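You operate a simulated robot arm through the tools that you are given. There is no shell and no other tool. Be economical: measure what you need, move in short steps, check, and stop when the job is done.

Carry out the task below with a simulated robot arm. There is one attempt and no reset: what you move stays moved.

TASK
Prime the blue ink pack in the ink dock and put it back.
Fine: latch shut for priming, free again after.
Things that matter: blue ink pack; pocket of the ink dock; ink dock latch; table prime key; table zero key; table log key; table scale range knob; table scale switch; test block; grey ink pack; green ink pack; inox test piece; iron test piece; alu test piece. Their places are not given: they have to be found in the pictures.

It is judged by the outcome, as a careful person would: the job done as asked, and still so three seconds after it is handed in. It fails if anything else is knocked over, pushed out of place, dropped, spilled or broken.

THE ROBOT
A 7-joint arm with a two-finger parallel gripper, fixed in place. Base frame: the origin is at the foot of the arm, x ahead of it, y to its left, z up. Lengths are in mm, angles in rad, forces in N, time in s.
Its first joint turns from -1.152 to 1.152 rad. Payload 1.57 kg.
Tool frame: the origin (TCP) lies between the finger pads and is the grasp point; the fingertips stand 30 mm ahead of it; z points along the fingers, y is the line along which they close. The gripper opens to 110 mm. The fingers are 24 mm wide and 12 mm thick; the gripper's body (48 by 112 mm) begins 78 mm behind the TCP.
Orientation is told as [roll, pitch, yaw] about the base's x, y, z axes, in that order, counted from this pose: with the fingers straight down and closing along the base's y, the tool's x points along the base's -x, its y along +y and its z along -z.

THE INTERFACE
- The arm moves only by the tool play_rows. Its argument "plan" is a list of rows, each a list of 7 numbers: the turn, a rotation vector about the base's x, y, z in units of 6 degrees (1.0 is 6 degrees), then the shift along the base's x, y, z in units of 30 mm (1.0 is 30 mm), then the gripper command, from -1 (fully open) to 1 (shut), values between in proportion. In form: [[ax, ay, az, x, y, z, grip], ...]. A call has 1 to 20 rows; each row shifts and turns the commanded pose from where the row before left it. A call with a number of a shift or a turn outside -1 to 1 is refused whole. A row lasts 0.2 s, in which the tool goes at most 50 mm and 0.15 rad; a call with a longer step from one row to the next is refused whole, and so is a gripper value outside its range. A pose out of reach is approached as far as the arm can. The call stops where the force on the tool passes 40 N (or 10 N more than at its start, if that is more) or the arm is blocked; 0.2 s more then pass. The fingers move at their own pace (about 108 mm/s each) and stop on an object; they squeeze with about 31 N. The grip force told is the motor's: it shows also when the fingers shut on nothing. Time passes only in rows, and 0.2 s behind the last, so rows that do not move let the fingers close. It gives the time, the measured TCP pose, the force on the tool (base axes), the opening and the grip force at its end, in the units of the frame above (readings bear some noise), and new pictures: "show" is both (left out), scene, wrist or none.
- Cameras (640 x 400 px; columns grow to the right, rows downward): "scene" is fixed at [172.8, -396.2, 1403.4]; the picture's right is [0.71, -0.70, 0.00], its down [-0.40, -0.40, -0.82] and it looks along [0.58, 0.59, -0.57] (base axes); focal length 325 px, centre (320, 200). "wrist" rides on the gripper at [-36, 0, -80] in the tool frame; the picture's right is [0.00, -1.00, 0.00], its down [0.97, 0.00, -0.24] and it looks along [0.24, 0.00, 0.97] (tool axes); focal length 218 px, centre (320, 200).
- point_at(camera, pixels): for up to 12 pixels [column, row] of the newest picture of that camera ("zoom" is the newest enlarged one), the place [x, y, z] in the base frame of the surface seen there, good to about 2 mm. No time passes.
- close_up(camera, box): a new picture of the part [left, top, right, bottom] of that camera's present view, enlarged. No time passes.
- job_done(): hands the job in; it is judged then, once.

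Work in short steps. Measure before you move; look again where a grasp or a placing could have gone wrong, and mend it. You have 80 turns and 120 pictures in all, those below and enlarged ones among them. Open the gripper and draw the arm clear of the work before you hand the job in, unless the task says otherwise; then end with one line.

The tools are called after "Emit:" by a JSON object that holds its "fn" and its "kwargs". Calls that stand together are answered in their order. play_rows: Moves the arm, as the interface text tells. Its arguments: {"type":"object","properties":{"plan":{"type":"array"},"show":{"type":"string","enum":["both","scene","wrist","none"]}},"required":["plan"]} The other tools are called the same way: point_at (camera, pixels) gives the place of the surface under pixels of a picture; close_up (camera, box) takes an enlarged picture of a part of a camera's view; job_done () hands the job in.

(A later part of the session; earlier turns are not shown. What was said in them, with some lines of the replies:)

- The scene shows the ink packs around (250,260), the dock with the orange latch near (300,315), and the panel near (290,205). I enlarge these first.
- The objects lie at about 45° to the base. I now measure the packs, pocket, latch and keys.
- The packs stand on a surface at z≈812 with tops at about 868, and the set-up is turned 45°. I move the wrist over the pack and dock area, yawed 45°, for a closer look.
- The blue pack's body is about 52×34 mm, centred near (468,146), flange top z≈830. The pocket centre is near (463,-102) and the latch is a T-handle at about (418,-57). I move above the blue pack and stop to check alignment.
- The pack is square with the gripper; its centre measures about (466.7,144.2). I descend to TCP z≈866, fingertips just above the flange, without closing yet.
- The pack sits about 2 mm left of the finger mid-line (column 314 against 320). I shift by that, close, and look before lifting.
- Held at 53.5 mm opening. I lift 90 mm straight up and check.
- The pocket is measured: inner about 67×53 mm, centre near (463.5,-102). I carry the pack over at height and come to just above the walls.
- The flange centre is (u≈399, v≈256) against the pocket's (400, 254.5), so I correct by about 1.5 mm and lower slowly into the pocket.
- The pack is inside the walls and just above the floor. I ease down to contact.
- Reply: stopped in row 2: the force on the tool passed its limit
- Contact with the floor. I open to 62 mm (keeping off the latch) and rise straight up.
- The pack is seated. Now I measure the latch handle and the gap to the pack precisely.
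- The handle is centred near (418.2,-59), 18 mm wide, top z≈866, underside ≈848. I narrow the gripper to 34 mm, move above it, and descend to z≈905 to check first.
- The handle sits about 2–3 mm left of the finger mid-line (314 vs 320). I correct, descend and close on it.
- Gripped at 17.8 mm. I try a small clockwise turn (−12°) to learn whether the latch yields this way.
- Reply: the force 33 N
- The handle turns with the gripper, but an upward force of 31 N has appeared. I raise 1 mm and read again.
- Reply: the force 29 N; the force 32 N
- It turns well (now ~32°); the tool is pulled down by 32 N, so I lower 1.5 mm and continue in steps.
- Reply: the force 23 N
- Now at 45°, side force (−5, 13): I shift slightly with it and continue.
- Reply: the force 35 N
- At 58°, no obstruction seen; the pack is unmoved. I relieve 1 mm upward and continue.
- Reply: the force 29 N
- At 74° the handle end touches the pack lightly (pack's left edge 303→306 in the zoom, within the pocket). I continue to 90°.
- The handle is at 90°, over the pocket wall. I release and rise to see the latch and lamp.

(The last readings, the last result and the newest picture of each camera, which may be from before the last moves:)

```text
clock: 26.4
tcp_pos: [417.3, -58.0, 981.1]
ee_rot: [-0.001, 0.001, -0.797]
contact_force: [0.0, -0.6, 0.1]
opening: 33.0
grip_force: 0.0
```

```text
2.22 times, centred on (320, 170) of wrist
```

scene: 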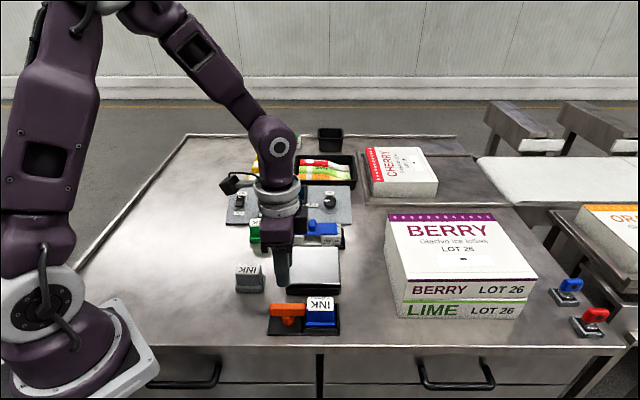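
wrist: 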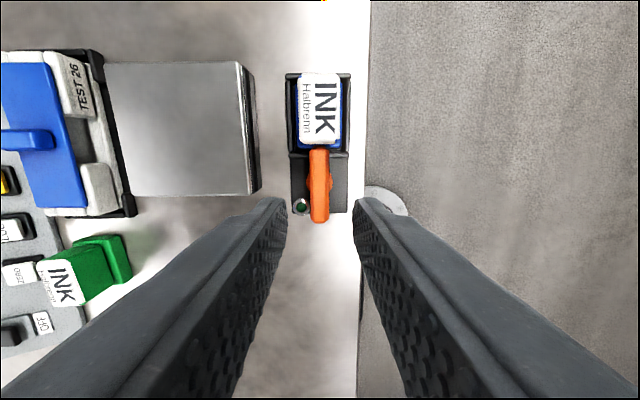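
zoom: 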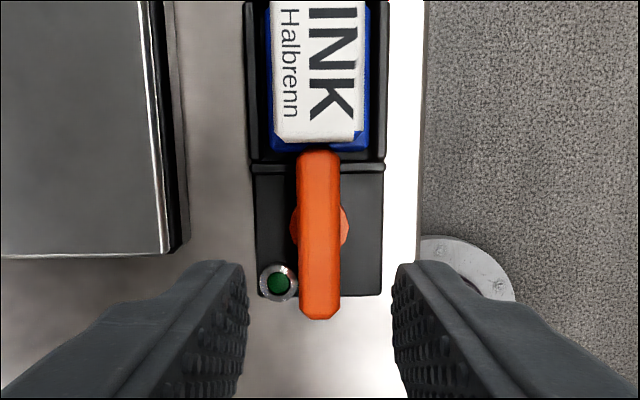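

The latch lies across, against the pack; the lamp is still dark. I go towards the key panel at height, closing the fingers, to look at the prime key.

Emit:
{"fn": "play_rows", "kwargs": {"plan": [[0, 0, 0.84, 0.75, 0.77, 0, 1], [0, 0, 0.84, 0.75, 0.77, 0, 1], [0, 0, 0.84, 0.75, 0.77, 0, 1], [0, 0, 0.84, 0.75, 0.77, 0, 1], [0, 0, 0.84, 0.75, 0.77, 0, 1], [0, 0, 0.84, 0.75, 0.77, 0, 1], [0, 0, 0.84, 0.75, 0.77, 0, 1], [0, 0, 0.84, 0.75, 0.77, 0, 1], [0, 0, 0.84, 0.75, 0.77, 0, 1], [0, 0, 0, 0, 0, 0, 1]]}}

Emit:
{"fn": "close_up", "kwargs": {"camera": "scene", "box": [220, 180, 360, 340]}}

```text
clock: 28.6
tcp_pos: [618.1, 148.5, 982.4]
ee_rot: [-0.002, 0.0, -0.002]
contact_force: [-1.3, 0.2, -0.2]
opening: 0.1
grip_force: 21.1
```

scene: 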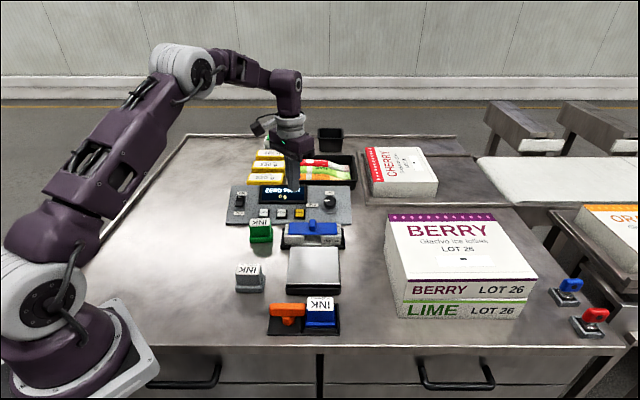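
wrist: 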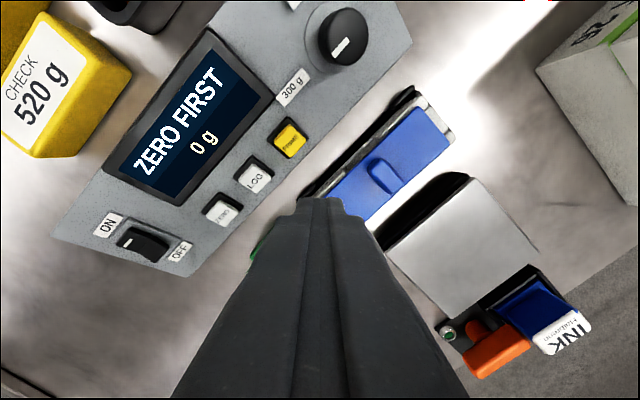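

```text
2.50 times, centred on (290, 260) of scene
```

zoom: 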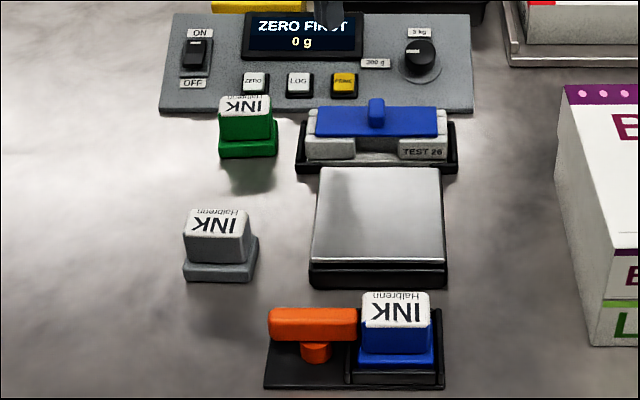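

Emit:
{"fn": "close_up", "kwargs": {"camera": "wrist", "box": [180, 100, 340, 240]}}

Emit:
{"fn": "point_at", "kwargs": {"camera": "wrist", "pixels": [[290, 138], [291, 123], [306, 137], [275, 142], [291, 153], [254, 175], [222, 209], [310, 110], [385, 172], [340, 195]]}}

```text
2.86 times, centred on (260, 170) of wrist
```

zoom: 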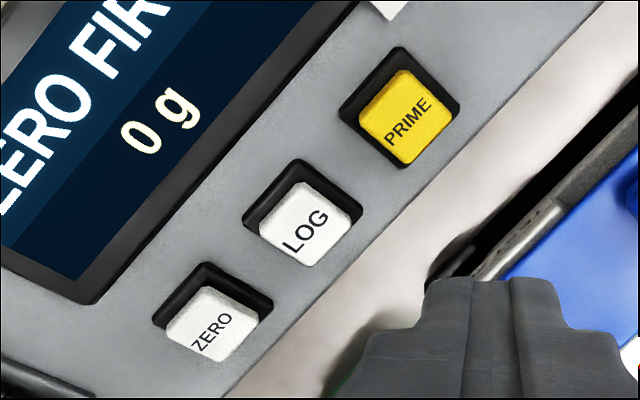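

```text
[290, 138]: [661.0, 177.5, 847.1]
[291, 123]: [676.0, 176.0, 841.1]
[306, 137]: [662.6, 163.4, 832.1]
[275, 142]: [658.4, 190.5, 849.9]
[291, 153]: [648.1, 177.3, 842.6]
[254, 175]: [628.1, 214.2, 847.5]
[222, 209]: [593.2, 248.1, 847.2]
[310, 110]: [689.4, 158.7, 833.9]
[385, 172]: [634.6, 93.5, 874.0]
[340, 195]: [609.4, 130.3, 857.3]
```

The prime key's top centre is at (661,177,847). I move above it, tips about 25 mm over the key.

Emit:
{"fn": "play_rows", "kwargs": {"plan": [[0, 0, 0, 0.68, 0.46, 0, 1], [0, 0, 0, 0.68, 0.46, -0.5, 1], [0, 0, 0, 0, 0, -0.9, 1], [0, 0, 0, 0, 0, -0.9, 1], [0, 0, 0, 0, 0, -0.4, 1], [0, 0, 0, 0, 0, 0, 1]]}}

Emit:
{"fn": "close_up", "kwargs": {"camera": "wrist", "box": [220, 100, 400, 240]}}

Emit:
{"fn": "close_up", "kwargs": {"camera": "scene", "box": [230, 160, 350, 250]}}

```text
clock: 30.0
tcp_pos: [659.6, 178.1, 901.5]
ee_rot: [-0.002, 0.002, -0.006]
contact_force: [0.0, -0.2, 0.5]
opening: 0.0
grip_force: 21.1
```

scene: 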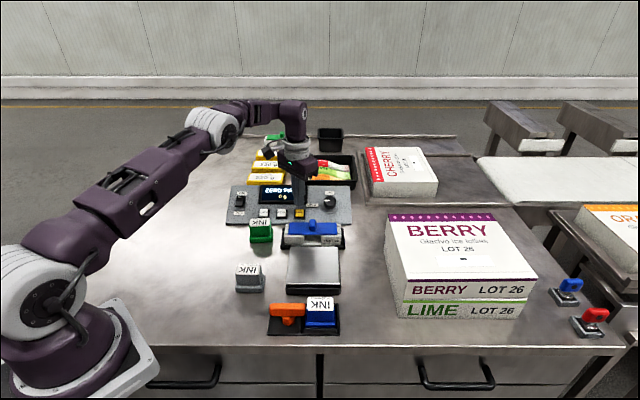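
wrist: 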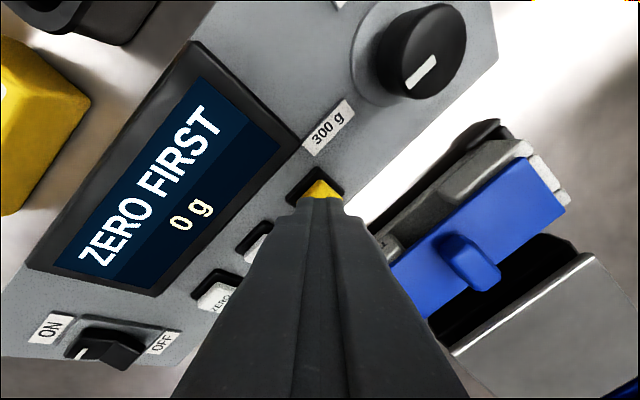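

```text
2.86 times, centred on (310, 170) of wrist
```

zoom: 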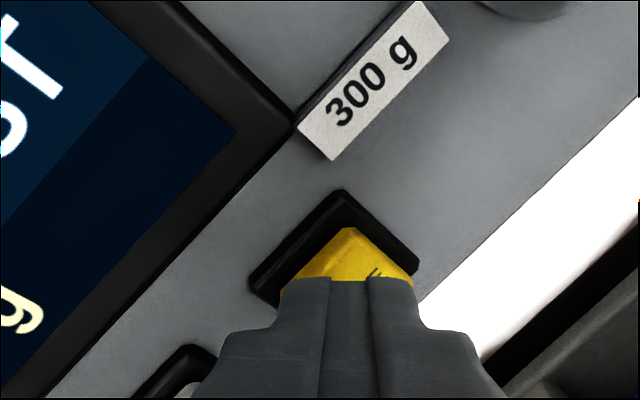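

```text
4.44 times, centred on (290, 205) of scene
```

zoom: 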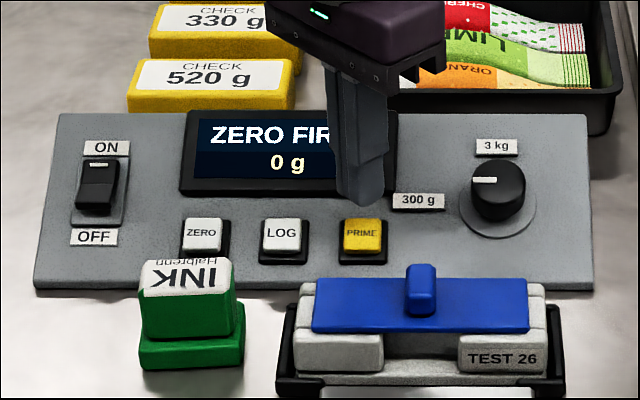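

The tips are centred over the prime key. I descend to it and press with small steps.

Emit:
{"fn": "play_rows", "kwargs": {"plan": [[0, 0, 0, 0, 0, -0.4, 1], [0, 0, 0, 0, 0, -0.3, 1], [0, 0, 0, 0, 0, -0.07, 1], [0, 0, 0, 0, 0, -0.05, 1], [0, 0, 0, 0, 0, -0.05, 1]]}}

Emit:
{"fn": "close_up", "kwargs": {"camera": "scene", "box": [230, 160, 350, 250]}}

Emit:
{"fn": "close_up", "kwargs": {"camera": "scene", "box": [250, 280, 350, 345]}}

```text
clock: 31.2
tcp_pos: [661.6, 177.8, 876.4]
ee_rot: [-0.001, -0.003, -0.005]
contact_force: [1.9, -1.0, 2.6]
opening: 0.3
grip_force: 21.1
```

scene: 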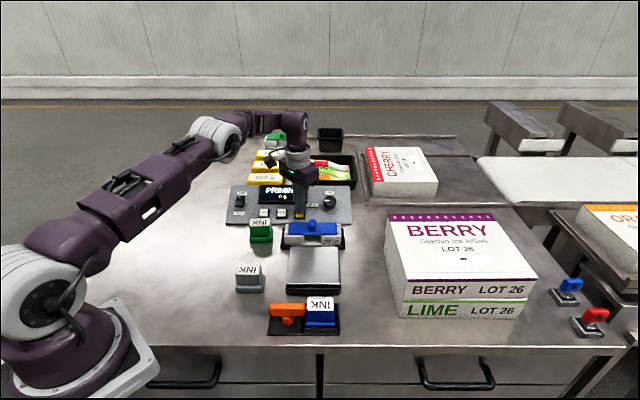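
wrist: 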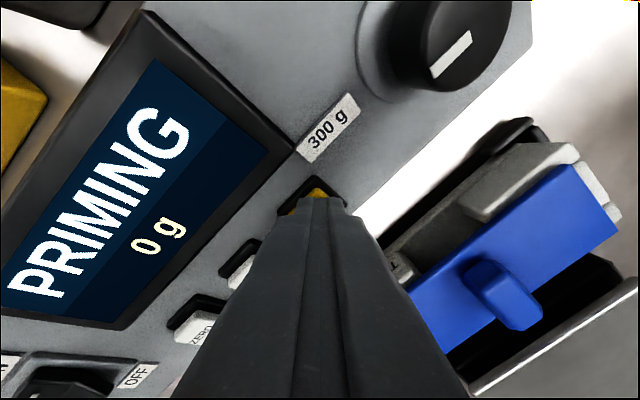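

```text
4.44 times, centred on (290, 205) of scene
```

zoom: 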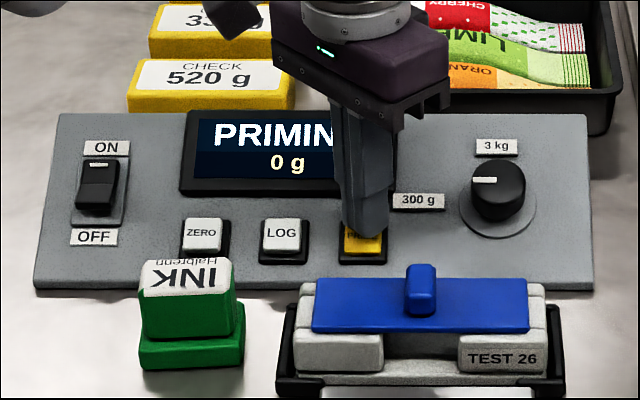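

```text
6.15 times, centred on (300, 312) of scene
```

zoom: 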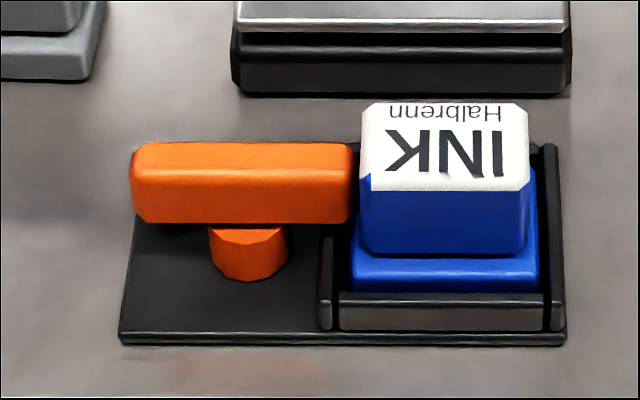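

The display reads "PRIMING". I hold the key about 2 s and look.

Emit:
{"fn": "play_rows", "kwargs": {"plan": [[0, 0, 0, 0, 0, 0, 1], [0, 0, 0, 0, 0, 0, 1], [0, 0, 0, 0, 0, 0, 1], [0, 0, 0, 0, 0, 0, 1], [0, 0, 0, 0, 0, 0, 1], [0, 0, 0, 0, 0, 0, 1], [0, 0, 0, 0, 0, 0, 1], [0, 0, 0, 0, 0, 0, 1], [0, 0, 0, 0, 0, 0, 1], [0, 0, 0, 0, 0, 0, 1]], "show": "wrist"}}

```text
clock: 33.4
tcp_pos: [660.6, 178.4, 876.6]
ee_rot: [-0.001, 0.0, -0.004]
contact_force: [-0.7, -0.3, 2.0]
opening: 0.2
grip_force: 20.9
```

wrist: 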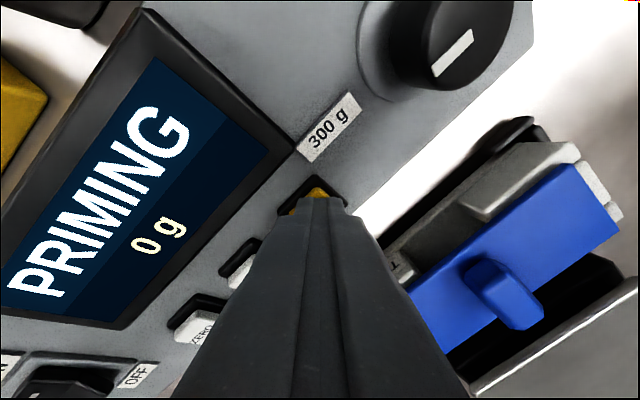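

Still "PRIMING". I raise off the key by 35 mm and wait, watching the display.

Emit:
{"fn": "play_rows", "kwargs": {"plan": [[0, 0, 0, 0, 0, 0.4, 1], [0, 0, 0, 0, 0, 0.8, 1], [0, 0, 0, 0, 0, 0, 1], [0, 0, 0, 0, 0, 0, 1], [0, 0, 0, 0, 0, 0, 1], [0, 0, 0, 0, 0, 0, 1]]}}

Emit:
{"fn": "close_up", "kwargs": {"camera": "scene", "box": [220, 180, 360, 340]}}

```text
clock: 34.8
tcp_pos: [659.2, 177.3, 913.4]
ee_rot: [-0.002, 0.0, -0.004]
contact_force: [-0.4, 0.2, 0.2]
opening: 0.2
grip_force: 21.4
```

scene: 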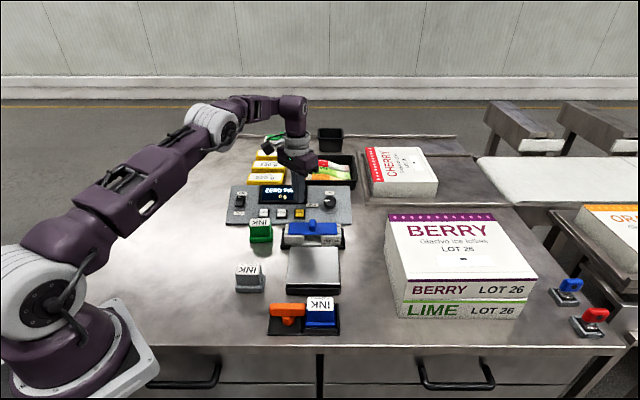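
wrist: 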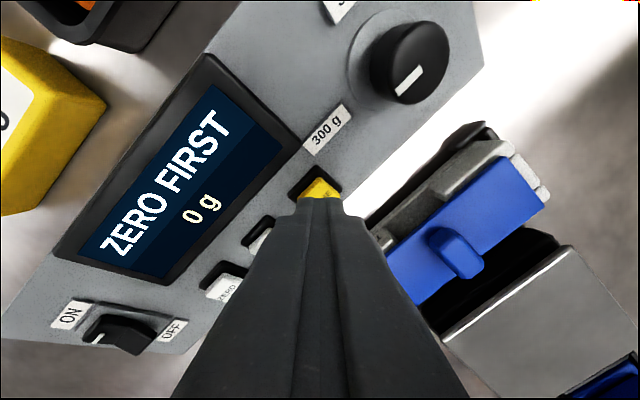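

```text
2.50 times, centred on (290, 260) of scene
```

zoom: 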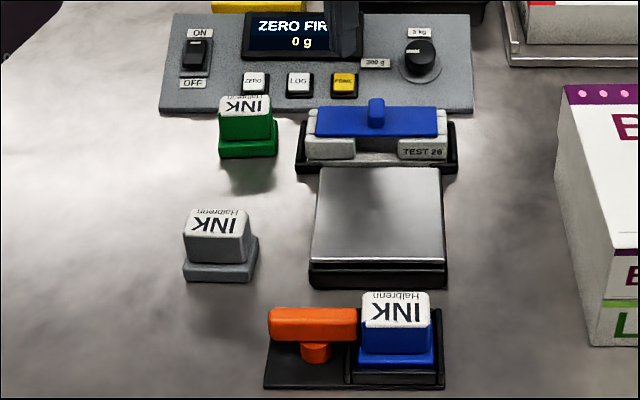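

The display is back to "ZERO FIRST". The lamp is hidden from the scene camera, so I move back to where the wrist camera saw it (618,148,982).

Emit:
{"fn": "play_rows", "kwargs": {"plan": [[0, 0, 0, 0, 0, 1, 1], [0, 0, 0, 0, 0, 1, 1], [0, 0, 0, -0.7, -0.7, 0.3, 1], [0, 0, 0, -0.7, -0.7, 0, 1], [0, 0, 0, 0, 0, 0, 1]], "show": "wrist"}}

Emit:
{"fn": "close_up", "kwargs": {"camera": "wrist", "box": [400, 260, 600, 390]}}

```text
clock: 36.0
tcp_pos: [615.4, 134.0, 983.8]
ee_rot: [-0.001, 0.001, -0.006]
contact_force: [0.3, 0.1, -0.3]
opening: 0.0
grip_force: 21.1
```

wrist: 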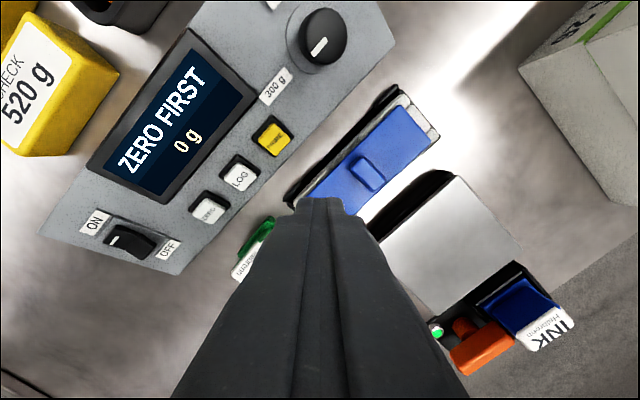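

```text
3.08 times, centred on (500, 325) of wrist
```

zoom: 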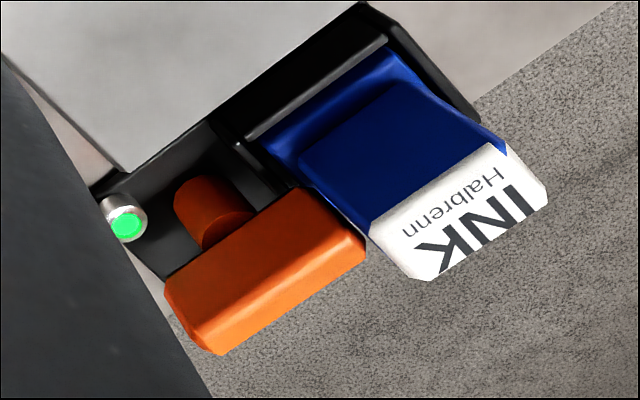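

The lamp is now bright green: primed. I return above the latch with the fingers to straddle the handle (yaw −45°, opening 34).

Emit:
{"fn": "play_rows", "kwargs": {"plan": [[0, 0, -0.833, -0.7456, -0.7167, 0, 0.38], [0, 0, -0.833, -0.7456, -0.7167, 0, 0.38], [0, 0, -0.833, -0.7456, -0.7167, 0, 0.38], [0, 0, -0.833, -0.7456, -0.7167, 0, 0.38], [0, 0, -0.833, -0.7456, -0.7167, 0, 0.38], [0, 0, -0.833, -0.7456, -0.7167, 0, 0.38], [0, 0, -0.833, -0.7456, -0.7167, 0, 0.38], [0, 0, -0.833, -0.7456, -0.7167, 0, 0.38], [0, 0, -0.833, -0.7456, -0.7167, 0, 0.38], [0, 0, 0, 0, 0, -0.8, 0.38], [0, 0, 0, 0, 0, -0.8, 0.38], [0, 0, 0, 0, 0, -0.8, 0.38], [0, 0, 0, 0, 0, 0, 0.38]]}}

Emit:
{"fn": "close_up", "kwargs": {"camera": "wrist", "box": [240, 100, 400, 300]}}

```text
clock: 38.8
tcp_pos: [416.9, -58.6, 909.3]
ee_rot: [-0.001, 0.001, -0.788]
contact_force: [0.0, -0.6, 1.3]
opening: 34.1
grip_force: 0.0
```

scene: 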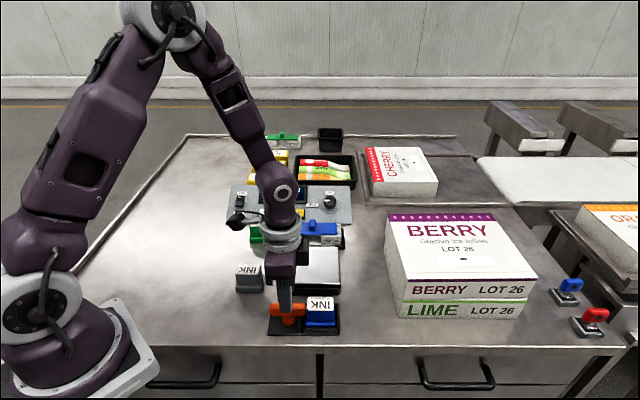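
wrist: 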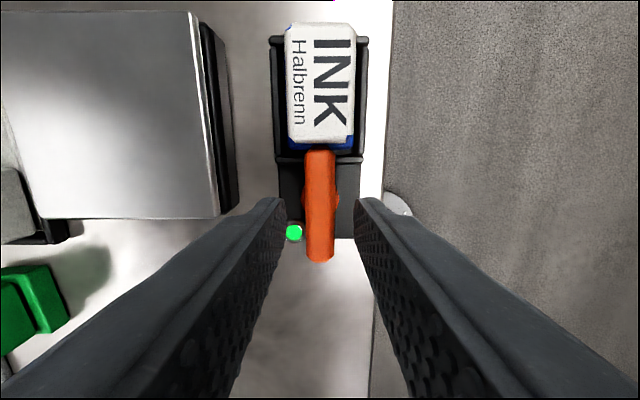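

```text
2.00 times, centred on (320, 200) of wrist
```

zoom: 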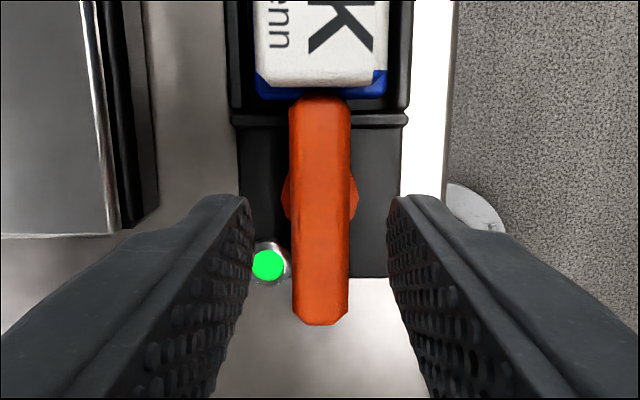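

Aligned (handle at columns 305–337). I descend and close on the handle.

Emit:
{"fn": "play_rows", "kwargs": {"plan": [[0, 0, 0, 0, 0, -0.5, 0.38], [0, 0, 0, 0, 0, -0.53, 0.38], [0, 0, 0, 0, 0, 0, 0.38], [0, 0, 0, 0, 0, 0, 0.9], [0, 0, 0, 0, 0, 0, 0.9]], "show": "none"}}

```text
clock: 40.0
tcp_pos: [418.5, -58.9, 878.3]
ee_rot: [-0.002, 0.003, -0.788]
contact_force: [1.3, 1.4, -9.9]
opening: 17.8
grip_force: 32.8
```

Gripped (17.8 mm). I turn it back counter-clockwise in steps.

Emit:
{"fn": "play_rows", "kwargs": {"plan": [[0, 0, 0.7, 0, 0, 0, 0.9], [0, 0, 0.7, 0, 0, 0, 0.9], [0, 0, 0.7, 0, 0, 0, 0.9], [0, 0, 0, 0, 0, 0, 0.9]], "show": "none"}}

```text
clock: 41.0
tcp_pos: [417.5, -58.5, 878.7]
ee_rot: [0.0, 0.001, -0.569]
contact_force: [0.6, 3.8, -31.4]
opening: 18.1
grip_force: 32.8
```

Emit:
{"fn": "play_rows", "kwargs": {"plan": [[0, 0, 0, 0, 0, -0.03, 0.9], [0, 0, 0.7, 0, 0, 0, 0.9], [0, 0, 0.7, 0, 0, 0, 0.9], [0, 0, 0.7, 0, 0, 0, 0.9], [0, 0, 0, 0, 0, 0, 0.9]], "show": "none"}}

Emit:
{"fn": "close_up", "kwargs": {"camera": "scene", "box": [250, 250, 370, 340]}}

```text
clock: 42.2
tcp_pos: [418.4, -59.4, 877.7]
ee_rot: [-0.002, -0.001, -0.349]
contact_force: [-0.5, 4.1, 32.3]
opening: 17.8
grip_force: 32.3
```

```text
4.44 times, centred on (310, 295) of scene
```

zoom: 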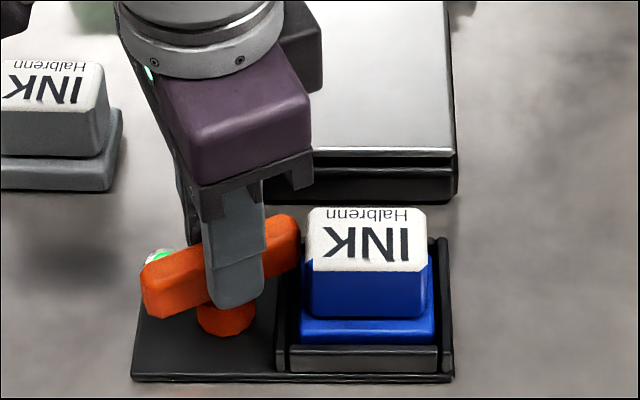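

The latch turns back freely. I relieve upward and continue.

Emit:
{"fn": "play_rows", "kwargs": {"plan": [[0, 0, 0, 0, 0, 0.03, 0.9], [0, 0, 0.7, 0, 0, 0, 0.9], [0, 0, 0.7, 0, 0, 0, 0.9], [0, 0, 0.7, 0, 0, 0, 0.9], [0, 0, 0, 0, 0, 0, 0.9]], "show": "none"}}

```text
clock: 43.4
tcp_pos: [417.9, -59.2, 877.0]
ee_rot: [-0.002, 0.001, -0.128]
contact_force: [2.5, 7.1, -21.5]
opening: 18.1
grip_force: 32.5
```

Emit:
{"fn": "play_rows", "kwargs": {"plan": [[0, 0, 0, 0, 0.01, -0.02, 0.9], [0, 0, 0.7, 0, 0, 0, 0.9], [0, 0, 0.7, 0, 0, 0, 0.9], [0, 0, 0.7, 0, 0, 0, 0.9], [0, 0, 0, 0, 0, 0, 0.9]], "show": "none"}}

```text
clock: 44.6
tcp_pos: [418.4, -56.5, 876.7]
ee_rot: [-0.003, -0.001, 0.091]
contact_force: [3.5, 3.9, 8.9]
opening: 17.8
grip_force: 32.7
```

Emit:
{"fn": "play_rows", "kwargs": {"plan": [[0, 0, 0.7, 0, 0, 0, 0.9], [0, 0, 0.7, 0, 0, 0, 0.9], [0, 0, 0.7, 0, 0, 0, 0.9], [0, 0, 0, 0, 0, 0, 0.9]], "show": "none"}}

```text
clock: 45.6
tcp_pos: [417.3, -58.0, 878.1]
ee_rot: [-0.002, -0.001, 0.312]
contact_force: [-1.2, 10.7, 5.2]
opening: 18.0
grip_force: 32.1
```

Emit:
{"fn": "play_rows", "kwargs": {"plan": [[0, 0, 0, 0, 0.015, 0, 0.9], [0, 0, 0.7, 0, 0, 0, 0.9], [0, 0, 0.7, 0, 0, 0, 0.9], [0, 0, 0.7, 0, 0, 0, 0.9], [0, 0, 0, 0, 0, 0, 0.9]], "show": "none"}}

```text
clock: 46.8
tcp_pos: [417.8, -57.0, 877.5]
ee_rot: [-0.001, 0.001, 0.53]
contact_force: [-2.3, 7.4, 17.9]
opening: 17.7
grip_force: 32.8
```

Emit:
{"fn": "play_rows", "kwargs": {"plan": [[0, 0, 0, 0, 0.01, 0.015, 0.9], [0, 0, 0.8, 0, 0, 0, 0.9], [0, 0, 0.8, 0, 0, 0, 0.9], [0, 0, 0.85, 0, 0, 0, 0.9], [0, 0, 0, 0, 0, 0, 0.9]], "show": "wrist"}}

Emit:
{"fn": "close_up", "kwargs": {"camera": "scene", "box": [250, 250, 370, 340]}}

```text
clock: 48.0
tcp_pos: [418.8, -57.3, 877.5]
ee_rot: [-0.002, 0.0, 0.788]
contact_force: [5.6, 8.3, -28.0]
opening: 17.8
grip_force: 32.4
```

wrist: 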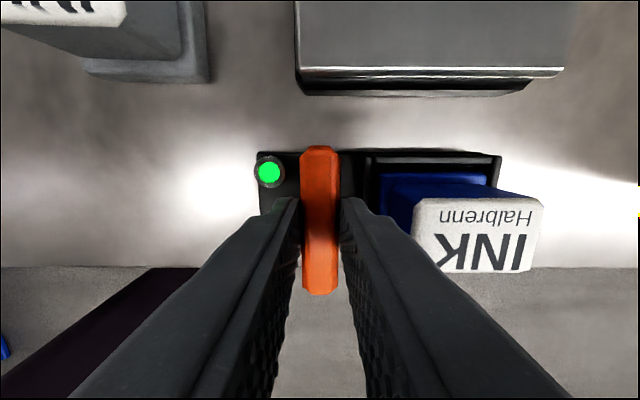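

```text
4.44 times, centred on (310, 295) of scene
```

zoom: 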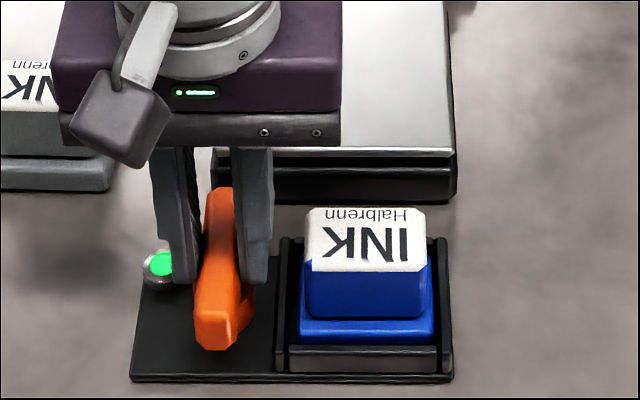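

The latch is back in its free position, and the lamp is lit. I open to 34 mm and rise.

Emit:
{"fn": "play_rows", "kwargs": {"plan": [[0, 0, 0, 0, 0, 0, 0.38], [0, 0, 0, 0, 0, 0, 0.38], [0, 0, 0, 0, 0, 0.5, 0.38], [0, 0, 0, 0, 0, 1, 0.38], [0, 0, 0, 0, 0, 1, 0.38], [0, 0, 0, 0.5, -0.5, 0, 0.38], [0, 0, 0, 0.5, -0.5, 0, 0.38], [0, 0, 0, 0.5, -0.5, 0, 0.38], [0, 0, 0, 0, 0, 0, -0.22], [0, 0, 0, 0, 0, 0, -0.22]]}}

Emit:
{"fn": "point_at", "kwargs": {"camera": "wrist", "pixels": [[320, 195]]}}

Emit:
{"fn": "close_up", "kwargs": {"camera": "wrist", "box": [240, 130, 400, 240]}}

```text
clock: 50.2
tcp_pos: [461.6, -102.3, 953.7]
ee_rot: [-0.001, 0.0, 0.787]
contact_force: [0.8, 0.3, 0.1]
opening: 67.1
grip_force: 0.0
```

scene: 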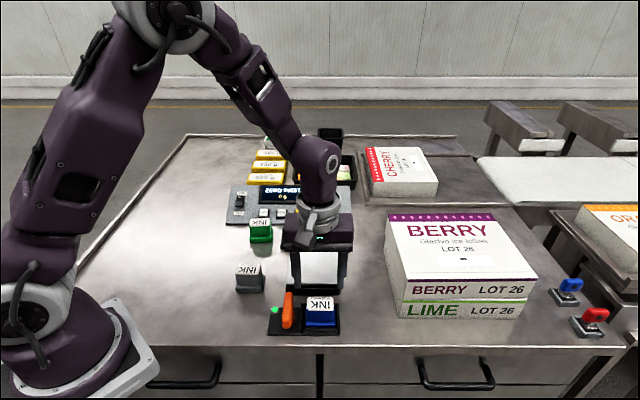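
wrist: 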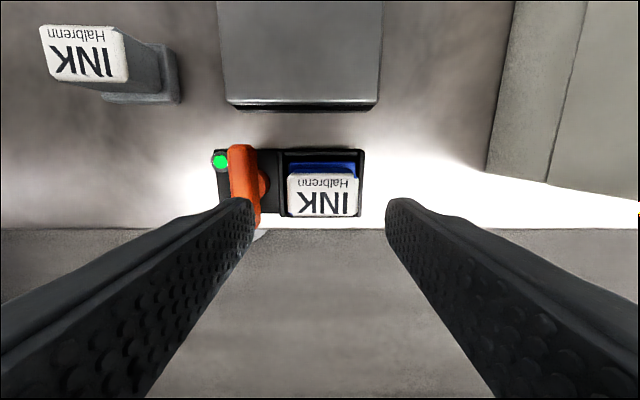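

```text
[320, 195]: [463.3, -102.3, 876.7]
```

```text
3.64 times, centred on (320, 185) of wrist
```

zoom: 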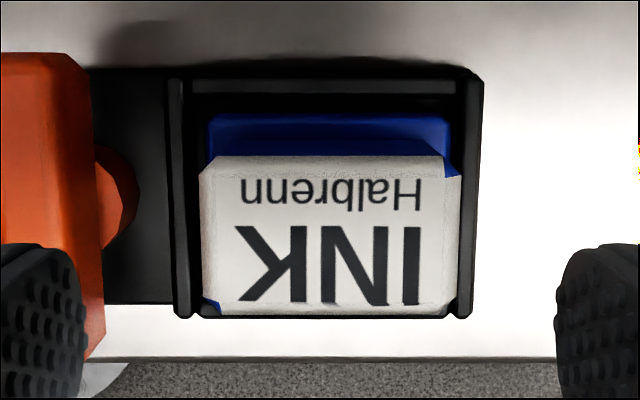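

The pack is ~2 mm to the right of the finger mid-line. I correct and descend around it.

Emit:
{"fn": "play_rows", "kwargs": {"plan": [[0, 0, 0, 0.045, -0.045, 0, -0.22], [0, 0, 0, 0, 0, -0.8, -0.22], [0, 0, 0, 0, 0, -0.8, -0.22], [0, 0, 0, 0, 0, -0.6, -0.22], [0, 0, 0, 0, 0, -0.44, -0.22], [0, 0, 0, 0, 0, 0, -0.22]], "show": "wrist"}}

```text
clock: 51.6
tcp_pos: [463.1, -102.9, 875.4]
ee_rot: [-0.002, 0.0, 0.788]
contact_force: [-0.2, 0.4, 0.4]
opening: 67.3
grip_force: 0.0
```

wrist: 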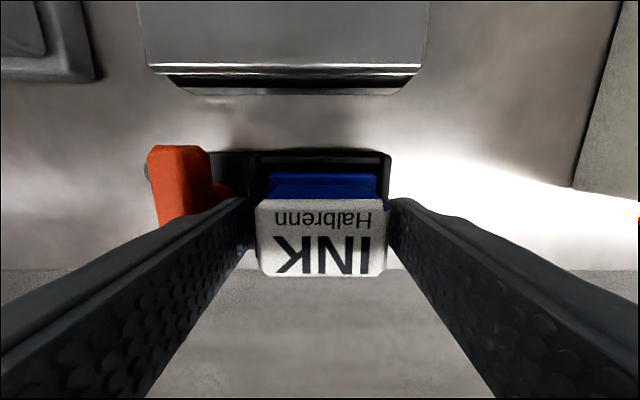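

Well centred. I close and lift 84 mm.

Emit:
{"fn": "play_rows", "kwargs": {"plan": [[0, 0, 0, 0, 0, 0, 0.3], [0, 0, 0, 0, 0, 0, 0.3], [0, 0, 0, 0, 0, 0, 0.3], [0, 0, 0, 0, 0, 0.3, 0.3], [0, 0, 0, 0, 0, 0.5, 0.3], [0, 0, 0, 0, 0, 1, 0.3], [0, 0, 0, 0, 0, 1, 0.3], [0, 0, 0, 0, 0, 0, 0.3]]}}

Emit:
{"fn": "close_up", "kwargs": {"camera": "scene", "box": [220, 220, 370, 340]}}

```text
clock: 53.4
tcp_pos: [466.5, -106.2, 959.7]
ee_rot: [-0.001, 0.001, 0.788]
contact_force: [0.5, 1.1, -2.1]
opening: 53.4
grip_force: 30.6
```

scene: 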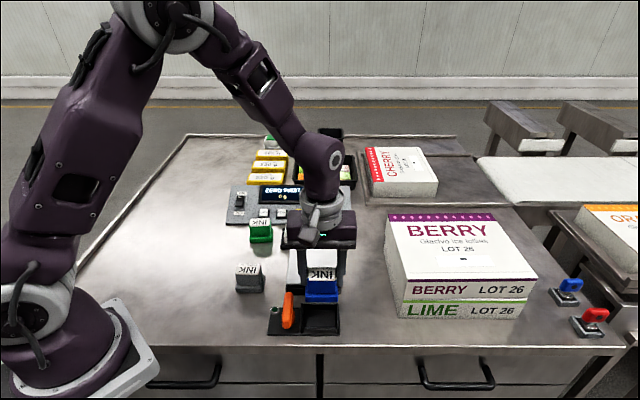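
wrist: 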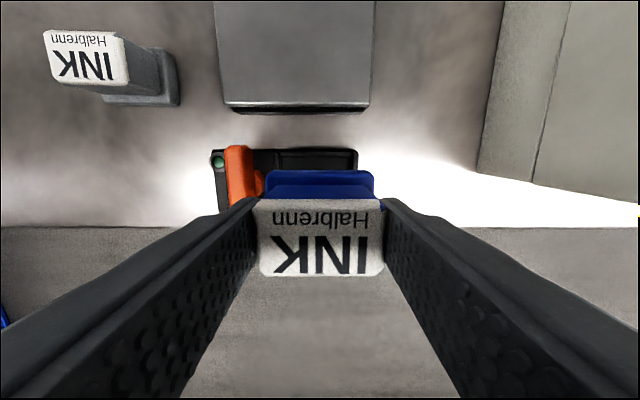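

```text
3.33 times, centred on (295, 280) of scene
```

zoom: 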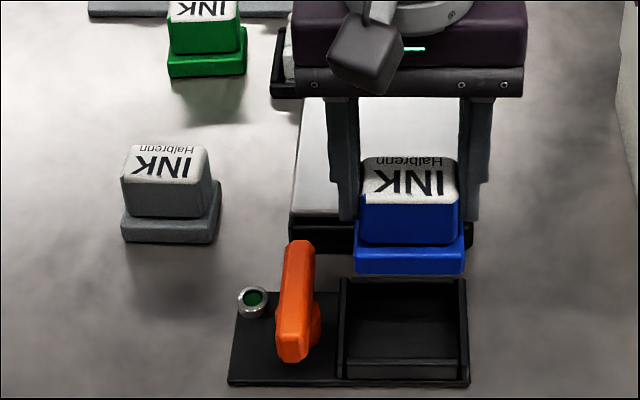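

The pack is held and the pocket empty. I carry it back above its original spot (TCP 466.5,146.3) at height.

Emit:
{"fn": "play_rows", "kwargs": {"plan": [[0, 0, 0, 0.006, 0.92, 0, 0.3], [0, 0, 0, 0.006, 0.92, 0, 0.3], [0, 0, 0, 0.006, 0.92, 0, 0.3], [0, 0, 0, 0.006, 0.92, 0, 0.3], [0, 0, 0, 0.006, 0.92, 0, 0.3], [0, 0, 0, 0.006, 0.92, 0, 0.3], [0, 0, 0, 0.006, 0.92, 0, 0.3], [0, 0, 0, 0.006, 0.92, 0, 0.3], [0, 0, 0, 0.006, 0.92, 0, 0.3], [0, 0, 0, 0, 0, 0, 0.3], [0, 0, 0, 0, 0, 0, 0.3]], "show": "none"}}

Emit:
{"fn": "play_rows", "kwargs": {"plan": [[0, 0, 0, 0, 0, 0, 0.3]], "show": "none"}}

Emit:
{"fn": "play_rows", "kwargs": {"plan": [[0, 0, 0, 0, 0, 0, 0.3]], "show": "wrist"}}

```text
clock: 55.8
tcp_pos: [468.2, 146.7, 956.2]
ee_rot: [0.0, 0.0, 0.787]
contact_force: [0.0, -0.2, -1.5]
opening: 53.5
grip_force: 31.0
```

```text
clock: 56.2
tcp_pos: [468.6, 147.0, 954.6]
ee_rot: [-0.001, 0.0, 0.788]
contact_force: [0.0, 0.7, -1.2]
opening: 53.5
grip_force: 31.1
```

```text
clock: 56.6
tcp_pos: [466.6, 146.6, 955.1]
ee_rot: [-0.001, -0.001, 0.788]
contact_force: [-0.6, 0.2, -2.6]
opening: 53.5
grip_force: 30.4
```

wrist: 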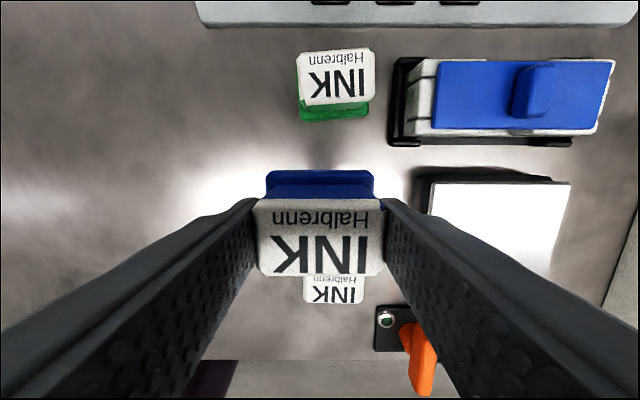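

The view matches the original lift-off picture to within a millimetre or two. I lower to just above the table, then ease to contact.

Emit:
{"fn": "play_rows", "kwargs": {"plan": [[0, 0, 0, -0.02, 0, -0.9, 0.3], [0, 0, 0, 0, 0, -0.9, 0.3], [0, 0, 0, 0, 0, -0.6, 0.3], [0, 0, 0, 0, 0, -0.3, 0.3], [0, 0, 0, 0, 0, -0.06, 0.3], [0, 0, 0, 0, 0, 0, 0.3]], "show": "none"}}

Emit:
{"fn": "play_rows", "kwargs": {"plan": [[0, 0, 0, 0, 0, -0.04, 0.3], [0, 0, 0, 0, 0, -0.04, 0.3]], "show": "none"}}

```text
clock: 58.0
tcp_pos: [466.5, 146.2, 873.1]
ee_rot: [-0.001, -0.001, 0.787]
contact_force: [0.2, -0.1, -1.6]
opening: 53.6
grip_force: 30.7
```

```text
clock: 58.6
tcp_pos: [465.7, 144.9, 871.9]
ee_rot: [-0.003, 0.0, 0.788]
contact_force: [0.2, -1.3, -1.6]
opening: 53.3
grip_force: 31.3
```

Emit:
{"fn": "play_rows", "kwargs": {"plan": [[0, 0, 0, 0, 0, -0.04, 0.3], [0, 0, 0, 0, 0, -0.04, 0.3], [0, 0, 0, 0, 0, 0, 0.3]], "show": "none"}}

Emit:
{"fn": "close_up", "kwargs": {"camera": "scene", "box": [220, 220, 300, 300]}}

```text
clock: 59.4
tcp_pos: [465.1, 144.1, 869.9]
ee_rot: [-0.001, 0.0, 0.787]
contact_force: [-0.1, -0.1, -1.6]
opening: 53.5
grip_force: 30.9
```

```text
5.00 times, centred on (260, 260) of scene
```

zoom: 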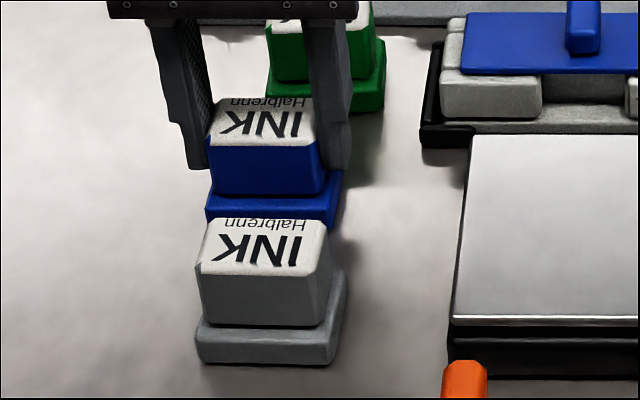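

No contact yet; I keep easing down.

Emit:
{"fn": "play_rows", "kwargs": {"plan": [[0, 0, 0, 0, 0, -0.03, 0.3], [0, 0, 0, 0, 0, -0.03, 0.3], [0, 0, 0, 0, 0, -0.03, 0.3]], "show": "none"}}

```text
clock: 60.2
tcp_pos: [465.3, 145.0, 867.7]
ee_rot: [-0.001, -0.002, 0.788]
contact_force: [-7.1, 0.2, 29.8]
opening: 53.8
grip_force: 30.9
```

Contact with the table (30 N). I ease 0.5 mm up, open to 80 mm, and rise.

Emit:
{"fn": "play_rows", "kwargs": {"plan": [[0, 0, 0, 0, 0, 0.015, 0.3], [0, 0, 0, 0, 0, 0, -0.4], [0, 0, 0, 0, 0, 0, -0.4], [0, 0, 0, 0, 0, 0.3, -0.4], [0, 0, 0, 0, 0, 0.7, -0.4], [0, 0, 0, 0, 0, 1, -0.4], [0, 0, 0, 0, 0, 1, -0.4], [0, 0, 0, 0, 0, 1, -0.4], [0, 0, 0, 0, 0, 0, -0.4]]}}

Emit:
{"fn": "close_up", "kwargs": {"camera": "scene", "box": [220, 210, 360, 345]}}

```text
clock: 62.2
tcp_pos: [466.3, 145.6, 989.2]
ee_rot: [-0.002, 0.0, 0.785]
contact_force: [0.4, -0.4, 0.4]
opening: 77.0
grip_force: 0.1
```

scene: 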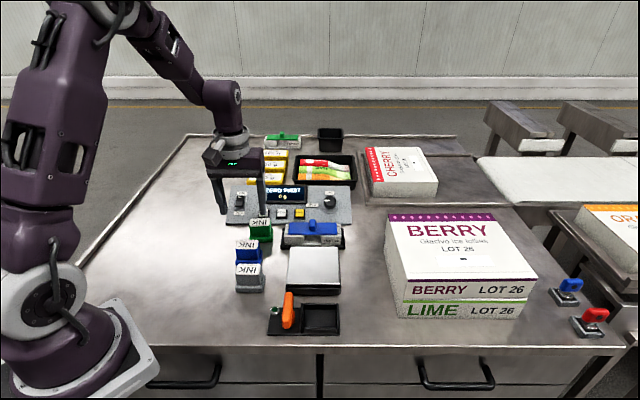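
wrist: 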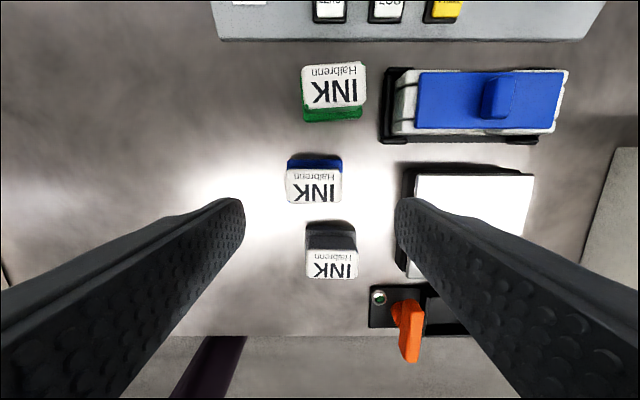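

```text
2.96 times, centred on (290, 278) of scene
```

zoom: 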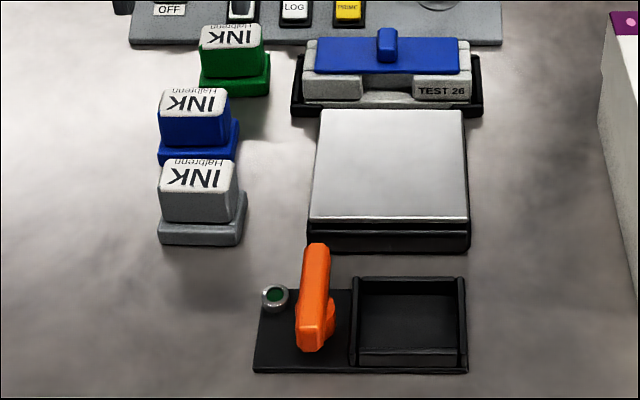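

Compared with the start (blue pack at zoom columns 165–238, now 158–231) it seems ~4 mm to the left. I measure it.

Emit:
{"fn": "close_up", "kwargs": {"camera": "wrist", "box": [270, 140, 360, 220]}}

Emit:
{"fn": "point_at", "kwargs": {"camera": "zoom", "pixels": [[130, 250], [505, 255], [490, 500], [160, 500], [150, 160], [510, 160]]}}

Emit:
{"fn": "point_at", "kwargs": {"camera": "scene", "pixels": [[240, 247], [258, 247], [249, 241], [236, 262], [238, 275]]}}

```text
5.00 times, centred on (315, 180) of wrist
```

zoom: 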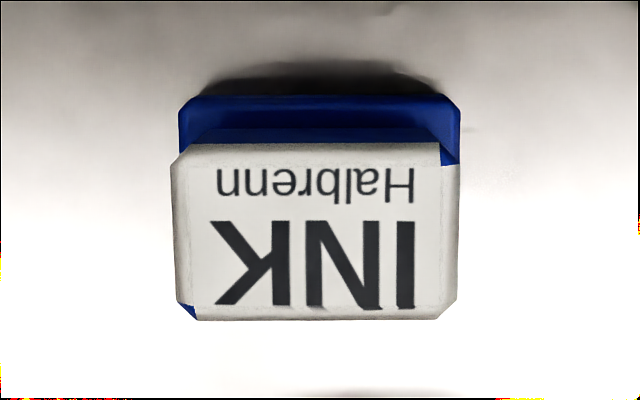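

```text
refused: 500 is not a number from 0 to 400
```

```text
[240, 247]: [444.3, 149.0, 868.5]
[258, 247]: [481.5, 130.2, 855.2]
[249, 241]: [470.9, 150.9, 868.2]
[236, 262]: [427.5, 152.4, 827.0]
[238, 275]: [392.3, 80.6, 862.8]
```

Emit:
{"fn": "point_at", "kwargs": {"camera": "zoom", "pixels": [[178, 165], [453, 170], [450, 308], [184, 298], [195, 103], [445, 103], [315, 230]]}}

```text
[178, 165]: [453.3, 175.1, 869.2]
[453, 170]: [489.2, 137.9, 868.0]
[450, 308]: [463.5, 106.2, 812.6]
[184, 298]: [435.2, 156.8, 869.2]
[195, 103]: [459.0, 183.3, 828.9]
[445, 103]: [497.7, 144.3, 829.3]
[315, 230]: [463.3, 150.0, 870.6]
```

The pack stands upright but about 5 mm to −u of its old spot (one finger dragged it on opening). I go down again around it and close only to 55 mm, so that the fingers nudge it back to centre without squeezing, then reopen.

Emit:
{"fn": "play_rows", "kwargs": {"plan": [[0, 0, 0, 0, 0, -1, -0.4], [0, 0, 0, 0, 0, -1, -0.4], [0, 0, 0, 0, 0, -0.8, -0.4], [0, 0, 0, 0, 0, -0.6, -0.4], [0, 0, 0, 0, 0, -0.58, -0.4], [0, 0, 0, 0, 0, 0, -0.4]], "show": "wrist"}}

```text
clock: 63.6
tcp_pos: [463.8, 146.7, 867.4]
ee_rot: [-0.003, 0.0, 0.787]
contact_force: [0.0, -0.7, 0.9]
opening: 76.9
grip_force: 0.0
```

wrist: 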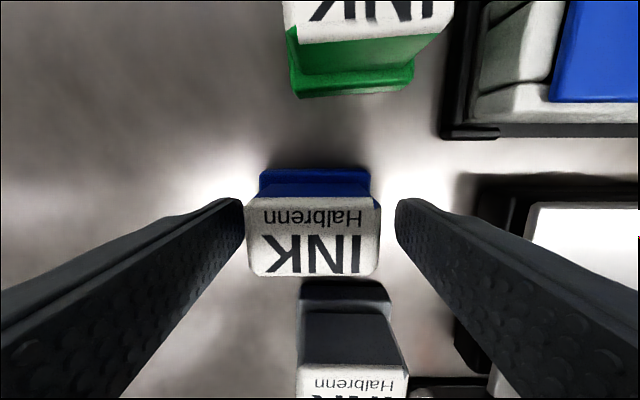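

The neighbours (grey at 300 vs 293, green at 290 vs 284 originally) show the tool itself is ~3 mm off to −u. I shift +3 mm in u and nudge to 55 mm.

Emit:
{"fn": "play_rows", "kwargs": {"plan": [[0, 0, 0, 0.07, -0.07, 0, -0.4], [0, 0, 0, 0, 0, 0, -0.2], [0, 0, 0, 0, 0, 0, -0.1], [0, 0, 0, 0, 0, 0, -0.05], [0, 0, 0, 0, 0, 0, 0.0], [0, 0, 0, 0, 0, 0, 0.0]], "show": "wrist"}}

```text
clock: 65.0
tcp_pos: [466.7, 143.1, 867.9]
ee_rot: [-0.002, 0.002, 0.787]
contact_force: [-0.3, -0.7, -0.5]
opening: 55.4
grip_force: 0.2
```

wrist: 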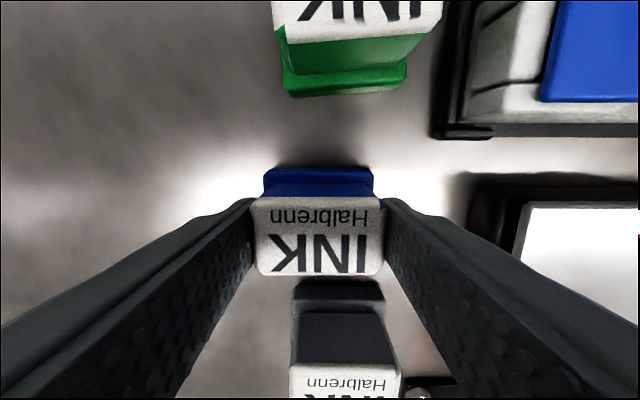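

The view now matches the original grasp picture. I open, rise well clear and check.

Emit:
{"fn": "play_rows", "kwargs": {"plan": [[0, 0, 0, 0, 0, 0, -0.2], [0, 0, 0, 0, 0, 0, -0.4], [0, 0, 0, 0, 0, 0, -0.4], [0, 0, 0, 0, 0, 0.5, -0.4], [0, 0, 0, 0, 0, 1, -0.4], [0, 0, 0, 0, 0, 1, -0.4], [0, 0, 0, 0, 0, 1, -0.4], [0, 0, 0, -0.5, 0, 1, -1], [0, 0, 0, -0.8, 0, 1, -1], [0, 0, 0, -0.8, 0, 1, -1], [0, 0, 0, 0, 0, 0, -1]]}}

Emit:
{"fn": "close_up", "kwargs": {"camera": "scene", "box": [220, 210, 360, 345]}}

Emit:
{"fn": "close_up", "kwargs": {"camera": "scene", "box": [220, 125, 360, 230]}}

```text
clock: 67.4
tcp_pos: [403.8, 143.0, 1066.5]
ee_rot: [-0.001, 0.0, 0.787]
contact_force: [0.3, -0.5, 0.2]
opening: 110.2
grip_force: 0.0
```

scene: 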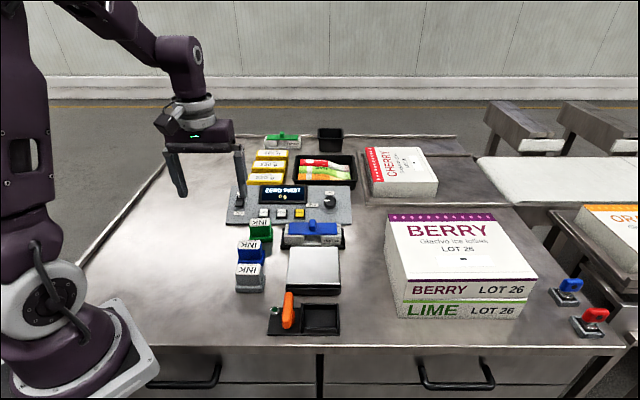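
wrist: 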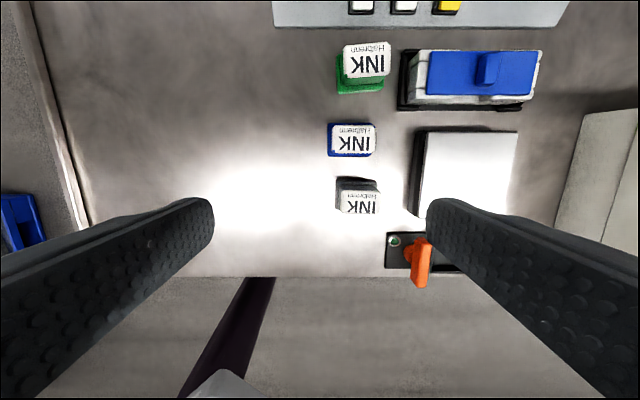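

```text
2.96 times, centred on (290, 278) of scene
```

zoom: 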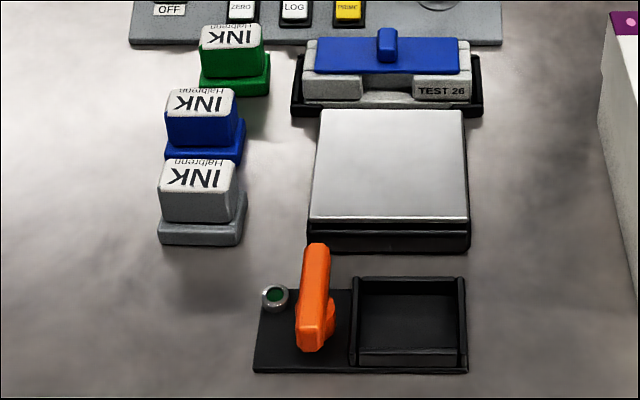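

```text
3.81 times, centred on (290, 178) of scene
```

zoom: 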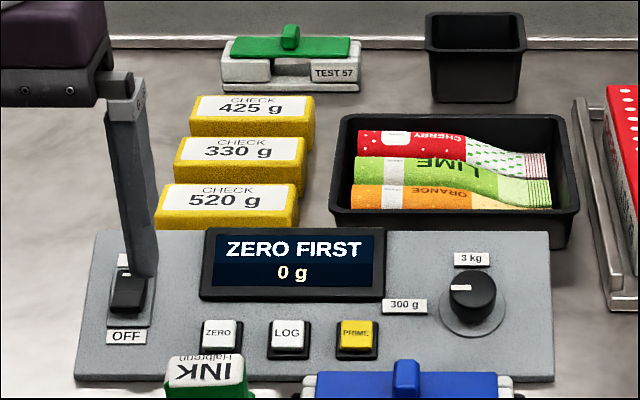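

The blue pack is back in its original place, the latch is free, the pocket is empty, nothing else has moved and the arm is clear, so I hand the job in.

Emit:
{"fn": "job_done", "kwargs": {}}

```text
The job is handed in.
```

The blue ink pack was primed in the dock with the latch shut (the display read "PRIMING" and the lamp lit green), the latch was then freed, and the pack is back in its original place.
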